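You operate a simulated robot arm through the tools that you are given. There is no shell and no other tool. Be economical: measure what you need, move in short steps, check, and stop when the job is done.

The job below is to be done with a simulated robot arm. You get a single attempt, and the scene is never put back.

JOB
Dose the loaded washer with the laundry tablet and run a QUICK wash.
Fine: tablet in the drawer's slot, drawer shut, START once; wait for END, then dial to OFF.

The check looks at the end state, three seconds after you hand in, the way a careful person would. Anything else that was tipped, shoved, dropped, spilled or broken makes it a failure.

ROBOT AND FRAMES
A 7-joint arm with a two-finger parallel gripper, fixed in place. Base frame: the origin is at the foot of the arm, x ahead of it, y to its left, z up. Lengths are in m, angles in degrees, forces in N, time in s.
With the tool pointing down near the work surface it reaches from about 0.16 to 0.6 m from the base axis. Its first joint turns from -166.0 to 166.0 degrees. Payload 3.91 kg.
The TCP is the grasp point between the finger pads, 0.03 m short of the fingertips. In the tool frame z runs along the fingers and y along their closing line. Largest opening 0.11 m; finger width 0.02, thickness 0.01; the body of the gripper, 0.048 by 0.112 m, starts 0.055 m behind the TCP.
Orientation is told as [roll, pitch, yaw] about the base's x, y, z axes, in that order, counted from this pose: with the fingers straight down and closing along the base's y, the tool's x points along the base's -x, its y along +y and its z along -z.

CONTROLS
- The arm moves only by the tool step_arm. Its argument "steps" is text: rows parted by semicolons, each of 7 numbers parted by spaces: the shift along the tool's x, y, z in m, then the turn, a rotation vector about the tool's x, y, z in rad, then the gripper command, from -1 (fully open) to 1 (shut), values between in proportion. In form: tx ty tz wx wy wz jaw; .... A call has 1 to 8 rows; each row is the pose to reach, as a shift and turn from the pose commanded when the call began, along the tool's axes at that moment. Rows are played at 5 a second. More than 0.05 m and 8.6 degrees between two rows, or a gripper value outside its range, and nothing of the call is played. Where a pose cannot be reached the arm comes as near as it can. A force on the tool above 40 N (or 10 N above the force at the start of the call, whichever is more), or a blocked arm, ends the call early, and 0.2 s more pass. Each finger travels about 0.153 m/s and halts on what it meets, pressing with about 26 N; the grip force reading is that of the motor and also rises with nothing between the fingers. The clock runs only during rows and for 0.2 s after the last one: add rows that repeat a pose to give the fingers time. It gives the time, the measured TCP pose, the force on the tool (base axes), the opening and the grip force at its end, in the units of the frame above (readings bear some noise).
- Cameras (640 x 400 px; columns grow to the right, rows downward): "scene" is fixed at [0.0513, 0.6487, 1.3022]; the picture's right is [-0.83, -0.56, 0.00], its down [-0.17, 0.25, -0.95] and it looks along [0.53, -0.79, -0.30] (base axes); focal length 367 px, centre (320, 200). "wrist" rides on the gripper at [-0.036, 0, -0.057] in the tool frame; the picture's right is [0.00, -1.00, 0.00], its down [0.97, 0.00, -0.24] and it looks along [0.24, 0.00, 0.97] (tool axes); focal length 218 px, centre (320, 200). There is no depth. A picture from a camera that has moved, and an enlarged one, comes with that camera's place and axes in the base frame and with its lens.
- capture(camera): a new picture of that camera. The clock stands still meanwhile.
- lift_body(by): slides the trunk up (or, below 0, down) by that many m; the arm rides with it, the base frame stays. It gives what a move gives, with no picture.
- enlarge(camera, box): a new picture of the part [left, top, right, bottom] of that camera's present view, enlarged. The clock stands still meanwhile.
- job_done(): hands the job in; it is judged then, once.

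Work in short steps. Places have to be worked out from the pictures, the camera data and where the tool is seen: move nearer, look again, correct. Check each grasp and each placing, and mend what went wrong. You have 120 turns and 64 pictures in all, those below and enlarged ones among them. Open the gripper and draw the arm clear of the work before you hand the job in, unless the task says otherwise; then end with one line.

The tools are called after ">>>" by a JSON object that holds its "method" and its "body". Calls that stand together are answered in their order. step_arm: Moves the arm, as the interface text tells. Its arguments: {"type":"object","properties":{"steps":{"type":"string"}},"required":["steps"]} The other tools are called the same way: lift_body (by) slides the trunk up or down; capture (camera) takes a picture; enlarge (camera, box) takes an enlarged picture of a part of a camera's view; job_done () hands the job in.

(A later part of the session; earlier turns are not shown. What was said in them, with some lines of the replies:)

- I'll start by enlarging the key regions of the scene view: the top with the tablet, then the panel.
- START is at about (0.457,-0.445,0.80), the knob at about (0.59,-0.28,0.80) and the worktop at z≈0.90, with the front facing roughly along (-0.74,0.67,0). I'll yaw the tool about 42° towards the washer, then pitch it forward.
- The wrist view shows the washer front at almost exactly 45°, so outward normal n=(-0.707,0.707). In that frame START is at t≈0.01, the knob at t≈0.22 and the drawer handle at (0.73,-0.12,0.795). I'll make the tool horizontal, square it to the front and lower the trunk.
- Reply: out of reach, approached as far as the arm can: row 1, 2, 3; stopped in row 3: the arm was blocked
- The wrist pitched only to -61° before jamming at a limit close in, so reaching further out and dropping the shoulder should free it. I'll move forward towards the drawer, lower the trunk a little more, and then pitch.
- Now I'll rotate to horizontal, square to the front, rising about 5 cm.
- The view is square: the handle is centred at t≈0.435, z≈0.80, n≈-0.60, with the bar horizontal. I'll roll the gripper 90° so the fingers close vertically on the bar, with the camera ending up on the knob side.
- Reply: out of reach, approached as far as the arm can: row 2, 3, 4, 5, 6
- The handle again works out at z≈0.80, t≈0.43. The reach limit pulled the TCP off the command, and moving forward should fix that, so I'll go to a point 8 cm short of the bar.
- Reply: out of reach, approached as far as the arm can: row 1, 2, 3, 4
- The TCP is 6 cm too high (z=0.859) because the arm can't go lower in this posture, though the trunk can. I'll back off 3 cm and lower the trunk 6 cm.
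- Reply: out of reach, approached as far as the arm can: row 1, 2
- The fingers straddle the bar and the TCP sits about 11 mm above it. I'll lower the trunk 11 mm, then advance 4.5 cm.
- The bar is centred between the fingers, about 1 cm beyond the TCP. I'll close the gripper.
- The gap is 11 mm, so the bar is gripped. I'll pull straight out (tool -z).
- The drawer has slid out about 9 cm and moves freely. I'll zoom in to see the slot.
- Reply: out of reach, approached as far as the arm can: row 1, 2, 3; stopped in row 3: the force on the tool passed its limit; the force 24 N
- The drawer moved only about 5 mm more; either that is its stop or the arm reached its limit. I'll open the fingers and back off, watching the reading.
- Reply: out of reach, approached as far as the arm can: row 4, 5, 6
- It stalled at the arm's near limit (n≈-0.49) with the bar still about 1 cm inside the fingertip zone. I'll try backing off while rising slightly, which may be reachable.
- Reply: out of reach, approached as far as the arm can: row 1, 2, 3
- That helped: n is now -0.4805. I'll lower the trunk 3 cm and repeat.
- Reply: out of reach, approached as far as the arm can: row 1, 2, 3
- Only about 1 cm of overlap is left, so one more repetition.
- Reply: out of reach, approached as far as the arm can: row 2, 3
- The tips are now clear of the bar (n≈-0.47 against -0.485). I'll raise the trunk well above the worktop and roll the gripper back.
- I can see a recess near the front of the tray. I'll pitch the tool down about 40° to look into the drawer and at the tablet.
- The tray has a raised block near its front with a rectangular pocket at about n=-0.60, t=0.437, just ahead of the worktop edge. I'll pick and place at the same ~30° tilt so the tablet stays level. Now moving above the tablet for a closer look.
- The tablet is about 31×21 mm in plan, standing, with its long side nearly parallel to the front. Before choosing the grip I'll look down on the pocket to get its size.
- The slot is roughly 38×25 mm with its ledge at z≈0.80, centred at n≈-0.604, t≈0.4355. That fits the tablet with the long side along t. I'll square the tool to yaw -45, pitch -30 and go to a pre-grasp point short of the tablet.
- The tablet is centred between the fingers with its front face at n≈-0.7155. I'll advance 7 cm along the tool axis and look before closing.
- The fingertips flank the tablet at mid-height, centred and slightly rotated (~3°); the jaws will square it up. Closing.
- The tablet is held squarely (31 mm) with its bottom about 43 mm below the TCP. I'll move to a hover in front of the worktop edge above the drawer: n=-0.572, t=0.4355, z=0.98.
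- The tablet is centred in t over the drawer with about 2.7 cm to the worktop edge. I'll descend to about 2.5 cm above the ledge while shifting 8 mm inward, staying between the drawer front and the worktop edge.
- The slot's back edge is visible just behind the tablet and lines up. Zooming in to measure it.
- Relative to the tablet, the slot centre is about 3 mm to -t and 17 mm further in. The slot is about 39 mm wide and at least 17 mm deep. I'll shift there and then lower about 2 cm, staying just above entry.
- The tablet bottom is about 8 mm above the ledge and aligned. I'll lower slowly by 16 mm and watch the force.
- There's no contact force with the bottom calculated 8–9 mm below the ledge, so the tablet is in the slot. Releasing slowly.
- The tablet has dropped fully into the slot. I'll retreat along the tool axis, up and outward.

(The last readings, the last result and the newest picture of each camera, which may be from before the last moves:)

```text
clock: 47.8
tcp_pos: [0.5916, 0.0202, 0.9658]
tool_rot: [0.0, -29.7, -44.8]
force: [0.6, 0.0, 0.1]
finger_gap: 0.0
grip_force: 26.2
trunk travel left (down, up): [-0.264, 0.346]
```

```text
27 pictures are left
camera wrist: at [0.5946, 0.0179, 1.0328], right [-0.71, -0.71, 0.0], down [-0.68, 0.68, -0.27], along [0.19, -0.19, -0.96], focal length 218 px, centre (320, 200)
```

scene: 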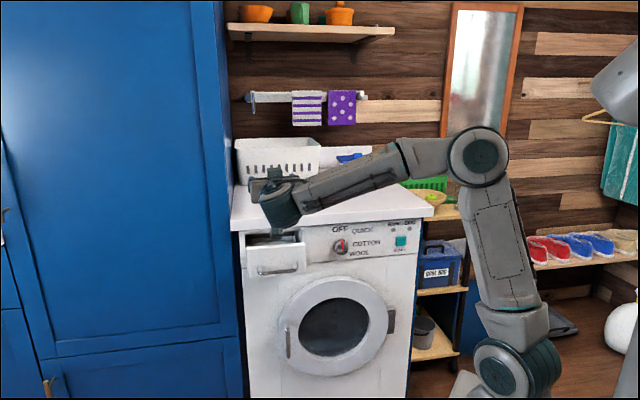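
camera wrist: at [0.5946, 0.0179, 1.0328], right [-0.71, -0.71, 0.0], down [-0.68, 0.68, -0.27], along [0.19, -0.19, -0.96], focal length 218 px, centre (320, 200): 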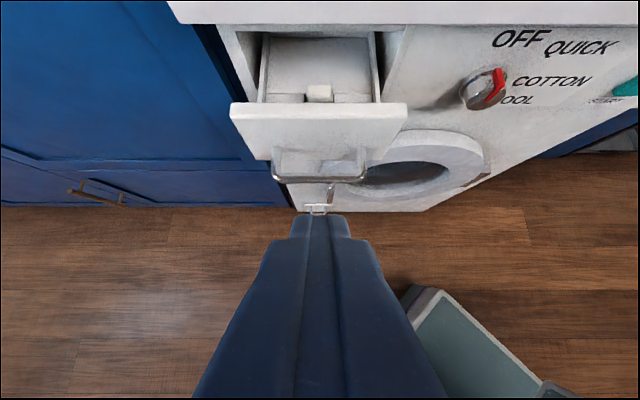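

The drawer and seated tablet look fine. I'll lower the trunk and level the tool to push the drawer shut above its handle.

>>> {"method": "lift_body", "body": {"by": -0.114}}

>>> {"method": "step_arm", "body": {"steps": "-0.002 0 0.004 0 -0.1315 0 1;-0.004 0 0.007 0 -0.263 0 1;-0.005 0 0.01 0 -0.3945 0 1;-0.007 0 0.014 0 -0.526 0 1;-0.009 0 0.018 0 -0.6575 0 1;-0.011 0 0.021 0 -0.789 0 1;-0.012 0 0.025 0 -0.92 0 1;-0.014 0 0.028 0 -1.052 0 1"}}

>>> {"method": "capture", "body": {"camera": "wrist"}}

```text
clock: 49.2
tcp_pos: [0.5916, 0.0188, 0.8518]
tool_rot: [-0.1, -29.8, -45.0]
force: [0.2, -0.1, 0.0]
finger_gap: 0.0002
grip_force: 25.6
trunk travel left (down, up): [-0.15, 0.46]
```

```text
clock: 51.0
tcp_pos: [0.6108, 0.0002, 0.8348]
tool_rot: [-147.9, -89.8, 103.2]
force: [-0.4, 0.4, 0.2]
finger_gap: 0.0004
grip_force: 25.7
trunk travel left (down, up): [-0.15, 0.46]
```

```text
26 pictures are left
camera wrist: at [0.5704, 0.0422, 0.8697], right [-0.7, -0.71, 0.0], down [-0.17, 0.17, -0.97], along [0.69, -0.68, -0.24], focal length 218 px, centre (320, 200)
```

wrist: 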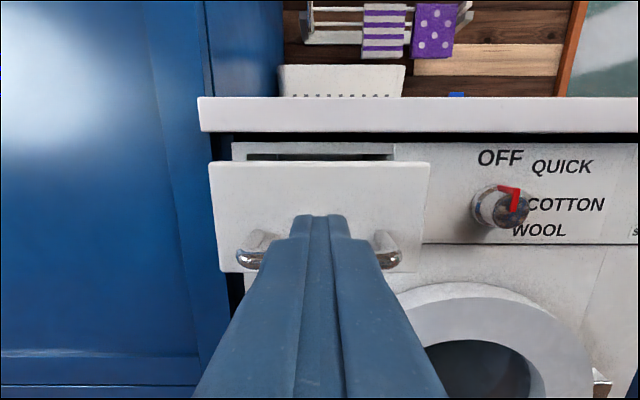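

I'll push forward at z=0.835: contact after about 7 cm, then close.

>>> {"method": "step_arm", "body": {"steps": "0 0 0.03 0 0 0 1;0 0 0.055 0 0 0 1;0 0 0.075 0 0 0 1;0 0 0.095 0 0 0 1;0 0 0.115 0 0 0 1;0 0 0.135 0 0 0 1;0 0 0.155 0 0 0 1"}}

>>> {"method": "step_arm", "body": {"steps": "0 0 0.008 0 0 0 1;0 0 0.016 0 0 0 1;0 0 0.024 0 0 0 1;0 0 0.03 0 0 0 1"}}

>>> {"method": "capture", "body": {"camera": "wrist"}}

```text
clock: 52.6
tcp_pos: [0.7196, -0.1094, 0.8365]
tool_rot: [-134.4, -89.9, 89.5]
force: [-0.8, -0.7, 0.0]
finger_gap: 0.0
grip_force: 26.3
trunk travel left (down, up): [-0.15, 0.46]
```

```text
clock: 53.4
tcp_pos: [0.7329, -0.1224, 0.8365]
tool_rot: [-19.3, -89.9, -25.7]
force: [-32.1, 13.9, 2.1]
finger_gap: 0.0
grip_force: 25.9
trunk travel left (down, up): [-0.15, 0.46]
stopped in row 4: the force on the tool passed its limit (the readings are from after the stop); the commanded pose is now the measured one
```

```text
25 pictures are left
camera wrist: at [0.693, -0.0807, 0.8708], right [-0.71, -0.71, 0.0], down [-0.17, 0.17, -0.97], along [0.69, -0.69, -0.24], focal length 218 px, centre (320, 200)
```

wrist: 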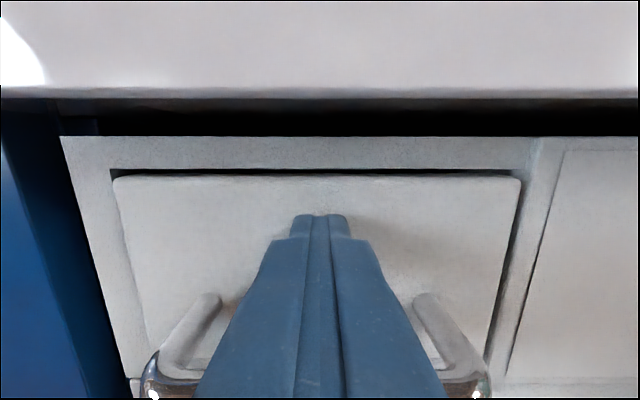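

The drawer hit its stop at 35 N. I'll back off and move in front of the dial.

>>> {"method": "step_arm", "body": {"steps": "0 0 -0.03 0 0 0 1;0 0 -0.07 0 0 0 1;0 0 -0.11 0 0 0 1;0.008 -0.05 -0.13 0 0 0 0.5;0.016 -0.09 -0.13 0 0 0 0;0.025 -0.13 -0.13 0 0 0 -0.2;0.033 -0.17 -0.13 0 0 0 -0.4;0.033 -0.21 -0.13 0 0 0 -0.4"}}

>>> {"method": "capture", "body": {"camera": "wrist"}}

>>> {"method": "enlarge", "body": {"camera": "scene", "box": [235, 215, 435, 340]}}

```text
refused: row 4 steps farther than a row can; nothing moved
```

```text
24 pictures are left
camera wrist: at [0.693, -0.0807, 0.8708], right [-0.71, -0.71, 0.0], down [-0.17, 0.17, -0.97], along [0.69, -0.69, -0.24], focal length 218 px, centre (320, 200)
```

wrist: 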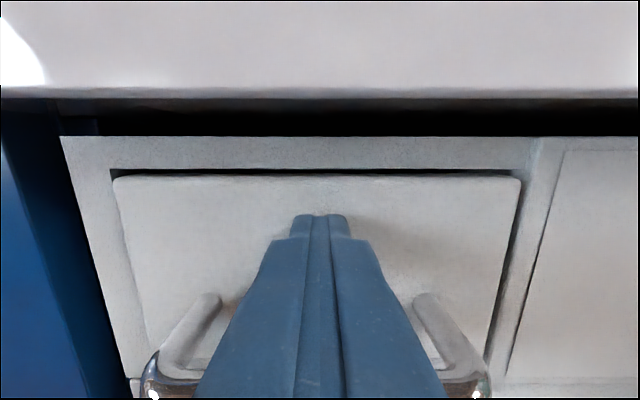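

```text
3.20 times, centred on (335, 278) of scene
camera zoom: at [0.0513, 0.6487, 1.3022], right [-0.83, -0.56, 0.0], down [-0.17, 0.25, -0.95], along [0.53, -0.79, -0.3], focal length 1174 px, centre (272, -48)
```

zoom: 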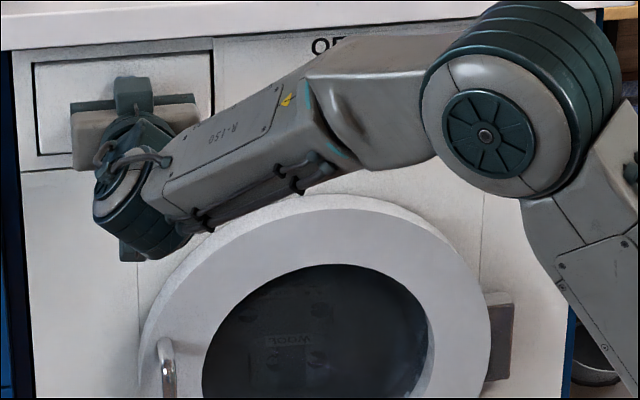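

The row step was too large, so I'll redo it in two calls.

>>> {"method": "step_arm", "body": {"steps": "0 0 -0.03 0 0 0 1;0 0 -0.07 0 0 0 1;0 0 -0.11 0 0 0 1;0.008 -0.04 -0.115 0 0 0 0.5;0.016 -0.08 -0.12 0 0 0 0;0.024 -0.12 -0.12 0 0 0 -0.2;0.032 -0.16 -0.12 0 0 0 -0.4;0.033 -0.205 -0.12 0 0 0 -0.4"}}

>>> {"method": "capture", "body": {"camera": "wrist"}}

```text
clock: 55.2
tcp_pos: [0.507, -0.183, 0.8027]
tool_rot: [-27.0, -89.7, -18.0]
force: [-0.4, 1.3, 0.1]
finger_gap: 0.077
grip_force: 0.0
trunk travel left (down, up): [-0.15, 0.46]
```

```text
22 pictures are left
camera wrist: at [0.4663, -0.1422, 0.8377], right [-0.71, -0.71, 0.0], down [-0.17, 0.17, -0.97], along [0.69, -0.69, -0.24], focal length 218 px, centre (320, 200)
```

wrist: 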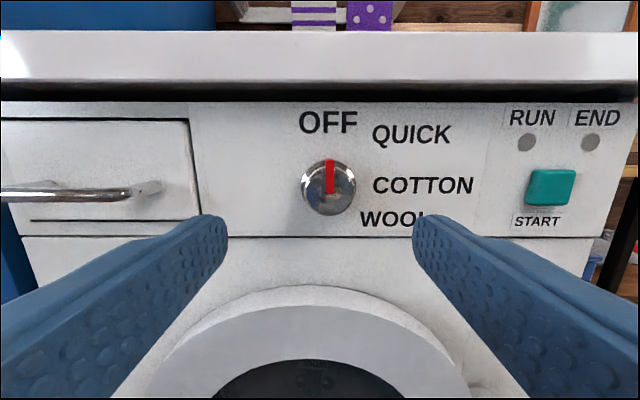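

The pointer is at OFF (straight up), and QUICK is roughly 45° clockwise. The knob's cap is centred at t≈0.2217, z≈0.8035, n≈-0.61, with diameter ~45 mm. I'll align, pre-roll -0.3 rad and advance to just short of it.

>>> {"method": "step_arm", "body": {"steps": "-0.0005 -0.004 0.015 0 0 -0.1 -0.4;-0.001 -0.0074 0.03 0 0 -0.2 -0.4;-0.001 -0.0074 0.05 0 0 -0.3 -0.4;-0.001 -0.0074 0.075 0 0 -0.3 -0.4;-0.001 -0.0074 0.075 0 0 -0.3 -0.4"}}

>>> {"method": "capture", "body": {"camera": "wrist"}}

```text
clock: 56.4
tcp_pos: [0.5546, -0.2423, 0.8019]
tool_rot: [-89.2, -72.6, 44.1]
force: [-0.6, 0.7, -0.2]
finger_gap: 0.0771
grip_force: 0.0
trunk travel left (down, up): [-0.15, 0.46]
```

```text
21 pictures are left
camera wrist: at [0.5218, -0.1938, 0.8355], right [-0.67, -0.68, 0.3], down [-0.38, -0.03, -0.93], along [0.63, -0.74, -0.23], focal length 218 px, centre (320, 200)
```

wrist: 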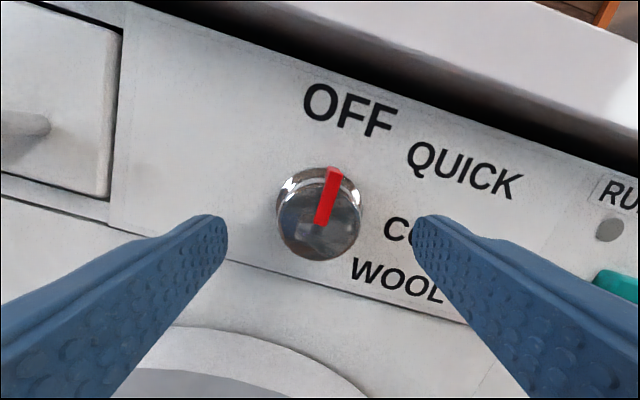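

The knob is centred on the tool axis. I'll advance 33 mm, then close on it.

>>> {"method": "step_arm", "body": {"steps": "0 0 0.011 0 0 0 -0.4;0 0 0.022 0 0 0 -0.4;0 0 0.033 0 0 0 -0.4;0 0 0.033 0 0 0 -0.4"}}

>>> {"method": "step_arm", "body": {"steps": "0 0 0 0 0 0 0;0 0 0 0 0 0 0.3;0 0 0 0 0 0 0.6;0 0 0 0 0 0 0.6"}}

```text
clock: 57.4
tcp_pos: [0.5771, -0.2657, 0.8013]
tool_rot: [-89.2, -72.8, 44.2]
force: [-0.2, 0.6, 0.0]
finger_gap: 0.0769
grip_force: 0.0
trunk travel left (down, up): [-0.15, 0.46]
```

```text
clock: 58.4
tcp_pos: [0.5775, -0.2644, 0.8011]
tool_rot: [-89.3, -72.8, 44.2]
force: [4.8, 0.5, 0.1]
finger_gap: 0.0428
grip_force: 44.4
trunk travel left (down, up): [-0.15, 0.46]
```

The knob is gripped (43 mm gap). I'll turn it clockwise 45°.

>>> {"method": "step_arm", "body": {"steps": "0 0 0 0 0 0.13 0.6;0 0 0 0 0 0.26 0.6;0 0 0 0 0 0.39 0.6;0 0 0 0 0 0.52 0.6;0 0 0 0 0 0.65 0.6;0 0 0 0 0 0.785 0.6;0 0 0 0 0 0.785 0.6"}}

>>> {"method": "capture", "body": {"camera": "wrist"}}

```text
clock: 60.0
tcp_pos: [0.577, -0.2658, 0.8017]
tool_rot: [89.5, -62.3, -134.6]
force: [0.8, -1.2, 3.8]
finger_gap: 0.0425
grip_force: 45.5
trunk travel left (down, up): [-0.15, 0.46]
```

```text
20 pictures are left
camera wrist: at [0.525, -0.2368, 0.8329], right [-0.63, -0.62, -0.47], down [0.15, 0.49, -0.86], along [0.76, -0.61, -0.22], focal length 218 px, centre (320, 200)
```

wrist: 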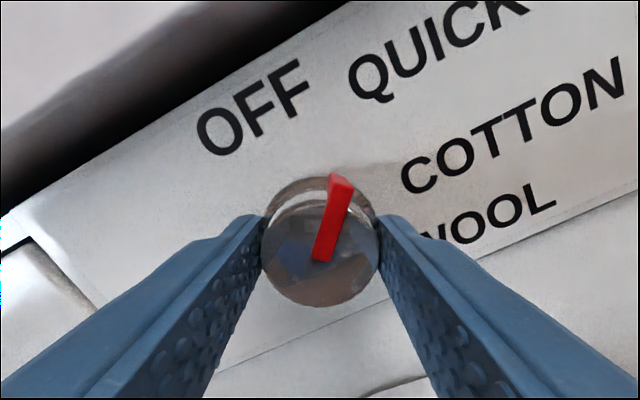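

The pointer turned with the gripper to about 45°. I'll release, back off and check.

>>> {"method": "step_arm", "body": {"steps": "0 0 0 0 0 0 0.2;0 0 0 0 0 0 -0.2;0 0 0 0 0 0 -0.4;0 0 -0.02 0 0 0 -0.4;0 0 -0.05 0 0 -0.1 -0.4;0 0 -0.08 0 0 -0.22 -0.4;0 0 -0.1 0 0 -0.35 -0.4;0 0 -0.1 0 0 -0.485 -0.4"}}

>>> {"method": "capture", "body": {"camera": "wrist"}}

```text
clock: 61.8
tcp_pos: [0.5056, -0.1949, 0.8014]
tool_rot: [-46.0, -89.6, 0.9]
force: [0.0, -0.4, 0.1]
finger_gap: 0.0768
grip_force: 0.0
trunk travel left (down, up): [-0.15, 0.46]
```

```text
19 pictures are left
camera wrist: at [0.4661, -0.1537, 0.8377], right [-0.71, -0.71, 0.0], down [-0.18, 0.17, -0.97], along [0.68, -0.69, -0.24], focal length 218 px, centre (320, 200)
```

wrist: 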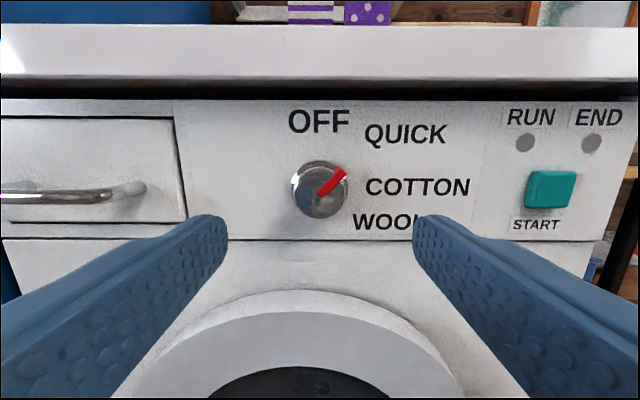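

The pointer sits at 45°, on QUICK, and the drawer looks shut. Now I'll move laterally to in front of START with the fingers closed.

>>> {"method": "step_arm", "body": {"steps": "0 -0.04 0 0 0 0 0.2;0 -0.08 0 0 0 0 0.6;0 -0.12 0 0 0 0 1;0 -0.16 0 0 0 0 1;0 -0.203 0 0 0 0 1;0 -0.203 0 0 0 0 1"}}

>>> {"method": "capture", "body": {"camera": "wrist"}}

```text
clock: 63.2
tcp_pos: [0.4239, -0.2845, 0.8134]
tool_rot: [0.3, -89.8, -45.9]
force: [-0.2, 0.0, 0.0]
finger_gap: 0.0001
grip_force: 26.2
out of reach, approached as far as the arm can: row 3, 4, 5, 6
trunk travel left (down, up): [-0.15, 0.46]
```

```text
18 pictures are left
camera wrist: at [0.3857, -0.2437, 0.8488], right [-0.72, -0.7, 0.0], down [-0.17, 0.17, -0.97], along [0.68, -0.69, -0.24], focal length 218 px, centre (320, 200)
```

wrist: 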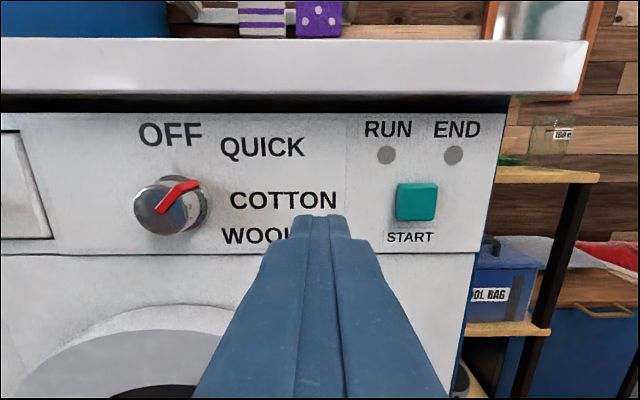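

The arm hit its near limit partway, at t=0.099. START triangulates to t≈0.0135, z≈0.8007, n≈-0.632. I'll lower the trunk for a better posture and go forward and sideways.

>>> {"method": "lift_body", "body": {"by": -0.08}}

>>> {"method": "step_arm", "body": {"steps": "-0.013 -0.01 0.01 0 0 0 1;-0.026 -0.02 0.02 0 0 0 1;-0.04 -0.03 0.03 0 0 0 1;-0.05 -0.04 0.04 0 0 0 1;-0.06 -0.05 0.05 0 0 0 1;-0.067 -0.065 0.055 0 0 0 1;-0.067 -0.085 0.055 0 0 0 1"}}

```text
clock: 64.4
tcp_pos: [0.4247, -0.2852, 0.7329]
tool_rot: [-6.5, -89.8, -39.2]
force: [-0.6, 0.0, -0.9]
finger_gap: 0.0
grip_force: 25.8
trunk travel left (down, up): [-0.07, 0.54]
```

```text
clock: 66.0
tcp_pos: [0.4029, -0.384, 0.8012]
tool_rot: [-15.8, -89.8, -29.9]
force: [0.5, 0.3, 0.0]
finger_gap: 0.0
grip_force: 25.7
out of reach, approached as far as the arm can: row 1, 2, 3
trunk travel left (down, up): [-0.07, 0.54]
```

Positioned exactly (t=0.0134, z=0.801). First a check that the tip lines up with the button.

>>> {"method": "capture", "body": {"camera": "wrist"}}

```text
17 pictures are left
camera wrist: at [0.3636, -0.3433, 0.8356], right [-0.72, -0.7, 0.0], down [-0.17, 0.17, -0.97], along [0.68, -0.69, -0.24], focal length 218 px, centre (320, 200)
```

wrist: 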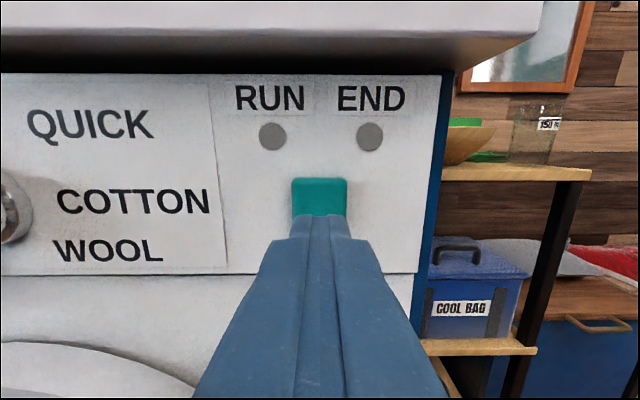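

The tip is centred on the button. Pressing once.

>>> {"method": "step_arm", "body": {"steps": "0 0 0.02 0 0 0 1;0 0 0.035 0 0 0 1;0 0 0.043 0 0 0 1;0 0 0.048 0 0 0 1;0 0 0.052 0 0 0 1"}}

>>> {"method": "enlarge", "body": {"camera": "wrist", "box": [160, 40, 480, 240]}}

```text
clock: 67.2
tcp_pos: [0.4382, -0.4188, 0.7996]
tool_rot: [-10.2, -89.7, -35.5]
force: [-20.9, 20.1, -6.7]
finger_gap: 0.0
grip_force: 25.9
trunk travel left (down, up): [-0.07, 0.54]
```

```text
2.00 times, centred on (320, 140) of wrist
camera zoom: at [0.3986, -0.3778, 0.8352], right [-0.71, -0.7, 0.0], down [-0.17, 0.17, -0.97], along [0.68, -0.69, -0.24], focal length 436 px, centre (320, 320)
```

zoom: 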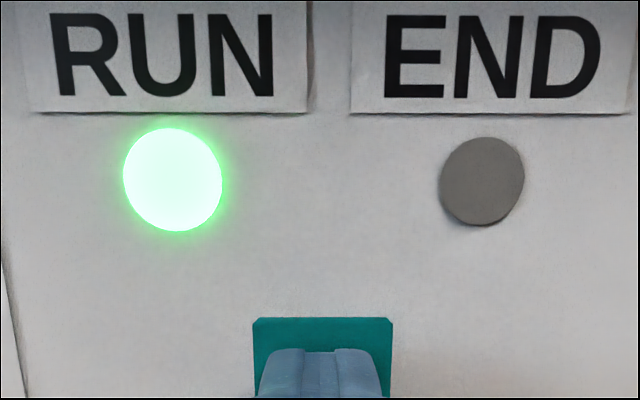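

RUN is lit, so START registered. I'll retract straight out and move sideways back towards the dial.

>>> {"method": "step_arm", "body": {"steps": "0 0 -0.03 0 0 0 1;0 0 -0.055 0 0 0 1;0 0.03 -0.065 0 0 0 1;0 0.07 -0.075 0 0 0 1;0 0.11 -0.085 0 0 0 0.5;0 0.15 -0.09 0 0 0 0;0 0.18 -0.09 0 0 0 -0.2;0 0.207 -0.09 0 0 0 -0.4"}}

>>> {"method": "capture", "body": {"camera": "wrist"}}

```text
clock: 69.0
tcp_pos: [0.5248, -0.2108, 0.8005]
tool_rot: [-4.8, -89.8, -40.8]
force: [-0.2, 0.1, 1.0]
finger_gap: 0.077
grip_force: 0.0
trunk travel left (down, up): [-0.07, 0.54]
```

```text
15 pictures are left
camera wrist: at [0.4853, -0.1694, 0.8363], right [-0.72, -0.7, 0.0], down [-0.17, 0.17, -0.97], along [0.68, -0.69, -0.24], focal length 218 px, centre (320, 200)
```

wrist: 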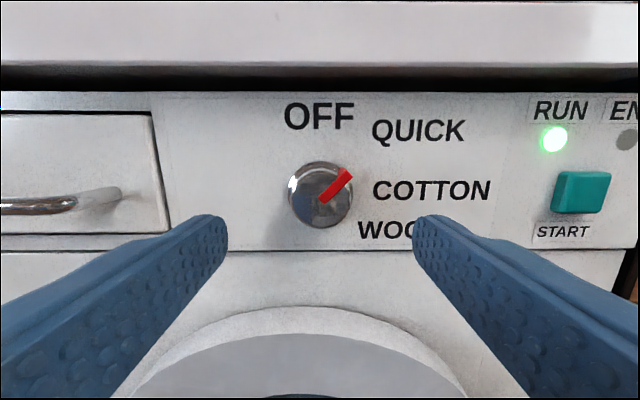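

The cycle is running. I'll hold still to let time pass, then check the END lamp.

>>> {"method": "step_arm", "body": {"steps": "0 0 0 0 0 0 -0.4;0 0 0 0 0 0 -0.4;0 0 0 0 0 0 -0.4;0 0 0 0 0 0 -0.4;0 0 0 0 0 0 -0.4;0 0 0 0 0 0 -0.4;0 0 0 0 0 0 -0.4;0 0 0 0 0 0 -0.4"}}

>>> {"method": "step_arm", "body": {"steps": "0 0 0 0 0 0 -0.4;0 0 0 0 0 0 -0.4;0 0 0 0 0 0 -0.4;0 0 0 0 0 0 -0.4;0 0 0 0 0 0 -0.4;0 0 0 0 0 0 -0.4;0 0 0 0 0 0 -0.4;0 0 0 0 0 0 -0.4"}}

>>> {"method": "step_arm", "body": {"steps": "0 0 0 0 0 0 -0.4;0 0 0 0 0 0 -0.4;0 0 0 0 0 0 -0.4;0 0 0 0 0 0 -0.4;0 0 0 0 0 0 -0.4;0 0 0 0 0 0 -0.4;0 0 0 0 0 0 -0.4;0 0 0 0 0 0 -0.4"}}

>>> {"method": "step_arm", "body": {"steps": "0 0 0 0 0 0 -0.4;0 0 0 0 0 0 -0.4;0 0 0 0 0 0 -0.4;0 0 0 0 0 0 -0.4;0 0 0 0 0 0 -0.4;0 0 0 0 0 0 -0.4;0 0 0 0 0 0 -0.4;0 0 0 0 0 0 -0.4"}}

>>> {"method": "step_arm", "body": {"steps": "0 0 0 0 0 0 -0.4;0 0 0 0 0 0 -0.4;0 0 0 0 0 0 -0.4;0 0 0 0 0 0 -0.4;0 0 0 0 0 0 -0.4;0 0 0 0 0 0 -0.4;0 0 0 0 0 0 -0.4;0 0 0 0 0 0 -0.4"}}

>>> {"method": "step_arm", "body": {"steps": "0 0 0 0 0 0 -0.4;0 0 0 0 0 0 -0.4;0 0 0 0 0 0 -0.4;0 0 0 0 0 0 -0.4;0 0 0 0 0 0 -0.4;0 0 0 0 0 0 -0.4;0 0 0 0 0 0 -0.4;0 0 0 0 0 0 -0.4"}}

>>> {"method": "capture", "body": {"camera": "wrist"}}

```text
clock: 70.8
tcp_pos: [0.5244, -0.2105, 0.7995]
tool_rot: [-7.0, -89.8, -38.8]
force: [-0.7, 0.5, -0.4]
finger_gap: 0.0767
grip_force: 0.1
trunk travel left (down, up): [-0.07, 0.54]
```

```text
clock: 72.6
tcp_pos: [0.5241, -0.211, 0.8007]
tool_rot: [-7.1, -89.8, -38.7]
force: [0.1, 0.0, -1.1]
finger_gap: 0.0771
grip_force: 0.1
trunk travel left (down, up): [-0.07, 0.54]
```

```text
clock: 74.4
tcp_pos: [0.5246, -0.2103, 0.8005]
tool_rot: [-7.0, -89.8, -38.7]
force: [-0.1, 0.5, -0.7]
finger_gap: 0.0771
grip_force: 0.1
trunk travel left (down, up): [-0.07, 0.54]
```

```text
clock: 76.2
tcp_pos: [0.5236, -0.2112, 0.8007]
tool_rot: [-6.6, -89.8, -39.0]
force: [0.3, 0.1, -0.1]
finger_gap: 0.0772
grip_force: 0.1
trunk travel left (down, up): [-0.07, 0.54]
```

```text
clock: 78.0
tcp_pos: [0.5254, -0.211, 0.8004]
tool_rot: [-7.1, -89.7, -38.7]
force: [0.5, -0.1, -0.4]
finger_gap: 0.0769
grip_force: 0.1
trunk travel left (down, up): [-0.07, 0.54]
```

```text
clock: 79.8
tcp_pos: [0.5246, -0.211, 0.8003]
tool_rot: [-7.2, -89.9, -38.6]
force: [-0.2, 0.4, -0.4]
finger_gap: 0.077
grip_force: 0.2
trunk travel left (down, up): [-0.07, 0.54]
```

```text
14 pictures are left
camera wrist: at [0.4853, -0.1697, 0.8362], right [-0.72, -0.7, 0.0], down [-0.17, 0.17, -0.97], along [0.68, -0.69, -0.24], focal length 218 px, centre (320, 200)
```

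wrist: 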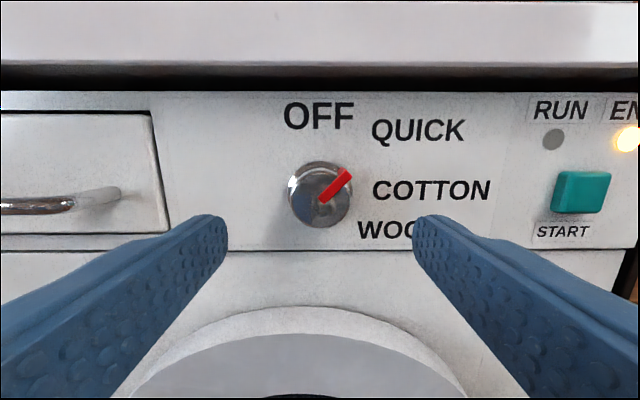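

END is lit. I'll pre-roll +0.45 rad in front of the dial, advance onto it and grip.

>>> {"method": "step_arm", "body": {"steps": "-0.001 0 0 -0.012 0 0 -0.4;-0.001 0 0.005 0 0 0.13 -0.4;-0.001 0 0.01 0 0 0.26 -0.4;-0.001 0 0.015 0 0 0.38 -0.4;-0.001 0 0.025 0 0 0.45 -0.4;-0.001 0 0.04 0 0 0.45 -0.4;-0.001 0 0.04 0 0 0.45 -0.4"}}

>>> {"method": "capture", "body": {"camera": "wrist"}}

```text
clock: 81.4
tcp_pos: [0.552, -0.2405, 0.8001]
tool_rot: [89.5, -64.2, -135.3]
force: [-0.3, -0.2, -0.4]
finger_gap: 0.0772
grip_force: 0.0
trunk travel left (down, up): [-0.07, 0.54]
```

```text
13 pictures are left
camera wrist: at [0.5019, -0.2104, 0.8326], right [-0.65, -0.63, -0.43], down [0.13, 0.47, -0.87], along [0.75, -0.62, -0.22], focal length 218 px, centre (320, 200)
```

wrist: 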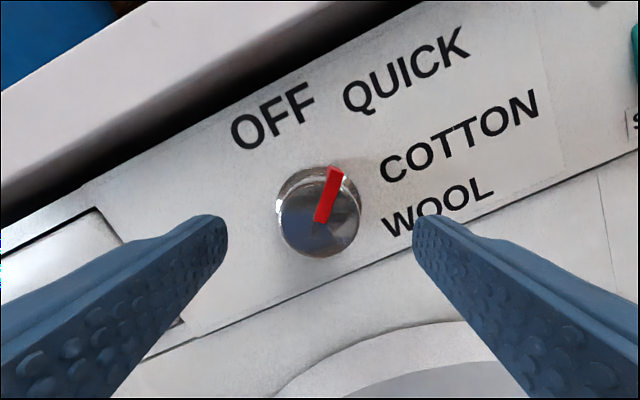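

The knob is centred. I'll advance 36 mm and close.

>>> {"method": "step_arm", "body": {"steps": "0 0 0.012 0 0 0 -0.4;0 0 0.024 0 0 0 -0.4;0 0 0.036 0 0 0 -0.4;0 0 0.036 0 0 0 -0.4;0 0 0.036 0 0 0 0;0 0 0.036 0 0 0 0.3;0 0 0.036 0 0 0 0.6;0 0 0.036 0 0 0 0.6"}}

```text
clock: 83.2
tcp_pos: [0.5777, -0.2649, 0.8003]
tool_rot: [89.6, -64.2, -135.1]
force: [6.0, -2.1, 3.6]
finger_gap: 0.0429
grip_force: 44.8
trunk travel left (down, up): [-0.07, 0.54]
```

Gripped. Turning counter-clockwise 45° back to OFF.

>>> {"method": "step_arm", "body": {"steps": "0 0 0 0 0 -0.13 0.6;0 0 0 0 0 -0.26 0.6;0 0 0 0 0 -0.39 0.6;0 0 0 0 0 -0.52 0.6;0 0 0 0 0 -0.65 0.6;0 0 0 0 0 -0.79 0.6;0 0 0 0 0 -0.79 0.6"}}

>>> {"method": "step_arm", "body": {"steps": "0 0 0 0 0 0 0.2;0 0 0 0 0 0 -0.2;0 0 0 0 0 0 -0.4;0 0 -0.02 0 0 0 -0.4;0 0 -0.05 0 0 0.1 -0.4;0 0 -0.08 0 0 0.22 -0.4;0 0 -0.1 0 0 0.34 -0.4;0 0 -0.1 0 0 0.34 -0.4"}}

>>> {"method": "capture", "body": {"camera": "wrist"}}

```text
clock: 84.8
tcp_pos: [0.5775, -0.2648, 0.7997]
tool_rot: [-89.3, -70.3, 43.7]
force: [6.8, 0.9, 6.0]
finger_gap: 0.0428
grip_force: 45.0
trunk travel left (down, up): [-0.07, 0.54]
```

```text
clock: 86.6
tcp_pos: [0.5078, -0.1948, 0.8015]
tool_rot: [10.1, -89.7, -55.7]
force: [0.3, 0.9, 0.6]
finger_gap: 0.0771
grip_force: 0.1
trunk travel left (down, up): [-0.07, 0.54]
```

```text
12 pictures are left
camera wrist: at [0.4686, -0.1528, 0.8367], right [-0.72, -0.7, 0.0], down [-0.17, 0.18, -0.97], along [0.68, -0.69, -0.24], focal length 218 px, centre (320, 200)
```

wrist: 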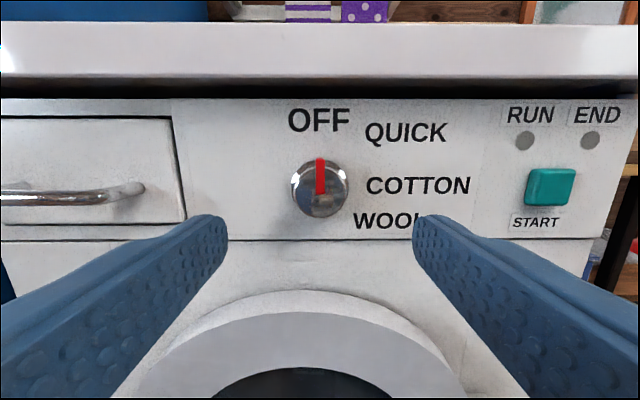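

The dial is at OFF and the lamps are out. I'll open the gripper, raise the trunk clear of the front and check the scene.

>>> {"method": "lift_body", "body": {"by": 0.3}}

>>> {"method": "step_arm", "body": {"steps": "0 0 -0.03 0 0 0 -0.7;0 0 -0.06 0 0 0 -1;0 0 -0.09 0 0 0 -1;0 0 -0.09 0 0 0 -1"}}

>>> {"method": "capture", "body": {"camera": "scene"}}

>>> {"method": "enlarge", "body": {"camera": "scene", "box": [225, 180, 425, 305]}}

```text
clock: 89.6
tcp_pos: [0.5074, -0.1942, 1.1015]
tool_rot: [-6.7, -89.8, -39.2]
force: [-0.5, -0.5, 0.5]
finger_gap: 0.0767
grip_force: 0.1
trunk travel left (down, up): [-0.37, 0.24]
```

```text
clock: 90.6
tcp_pos: [0.4456, -0.1295, 1.1016]
tool_rot: [-13.6, -89.9, -32.0]
force: [-0.8, 0.0, 0.0]
finger_gap: 0.1101
grip_force: 0.0
trunk travel left (down, up): [-0.37, 0.24]
```

```text
11 pictures are left
```

scene: 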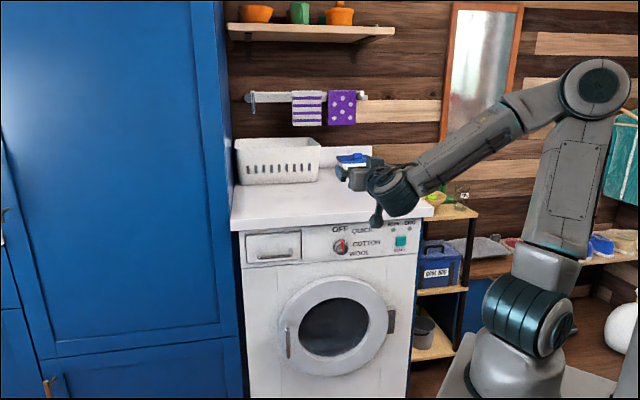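

```text
3.20 times, centred on (325, 242) of scene
camera zoom: at [0.0513, 0.6487, 1.3022], right [-0.83, -0.56, 0.0], down [-0.17, 0.25, -0.95], along [0.53, -0.79, -0.3], focal length 1174 px, centre (304, 64)
```

zoom: 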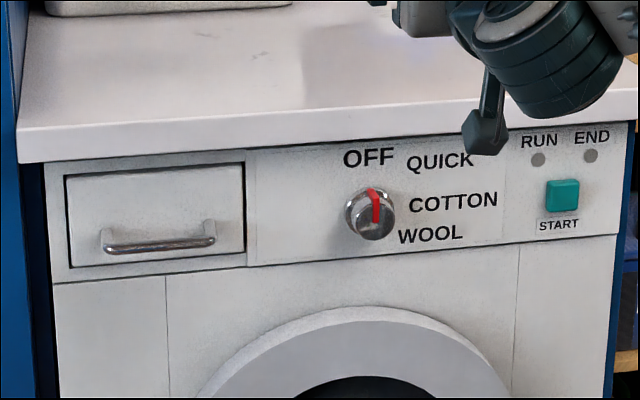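

The drawer is flush, the dial is at OFF, the lamps are out, nothing else has been disturbed and the arm is clear with the gripper open. Handing in.

>>> {"method": "job_done", "body": {}}

```text
The job is handed in.
```

The tablet went into the drawer slot, the drawer is shut, the QUICK wash ran through to END after one START press, and the dial is back at OFF.
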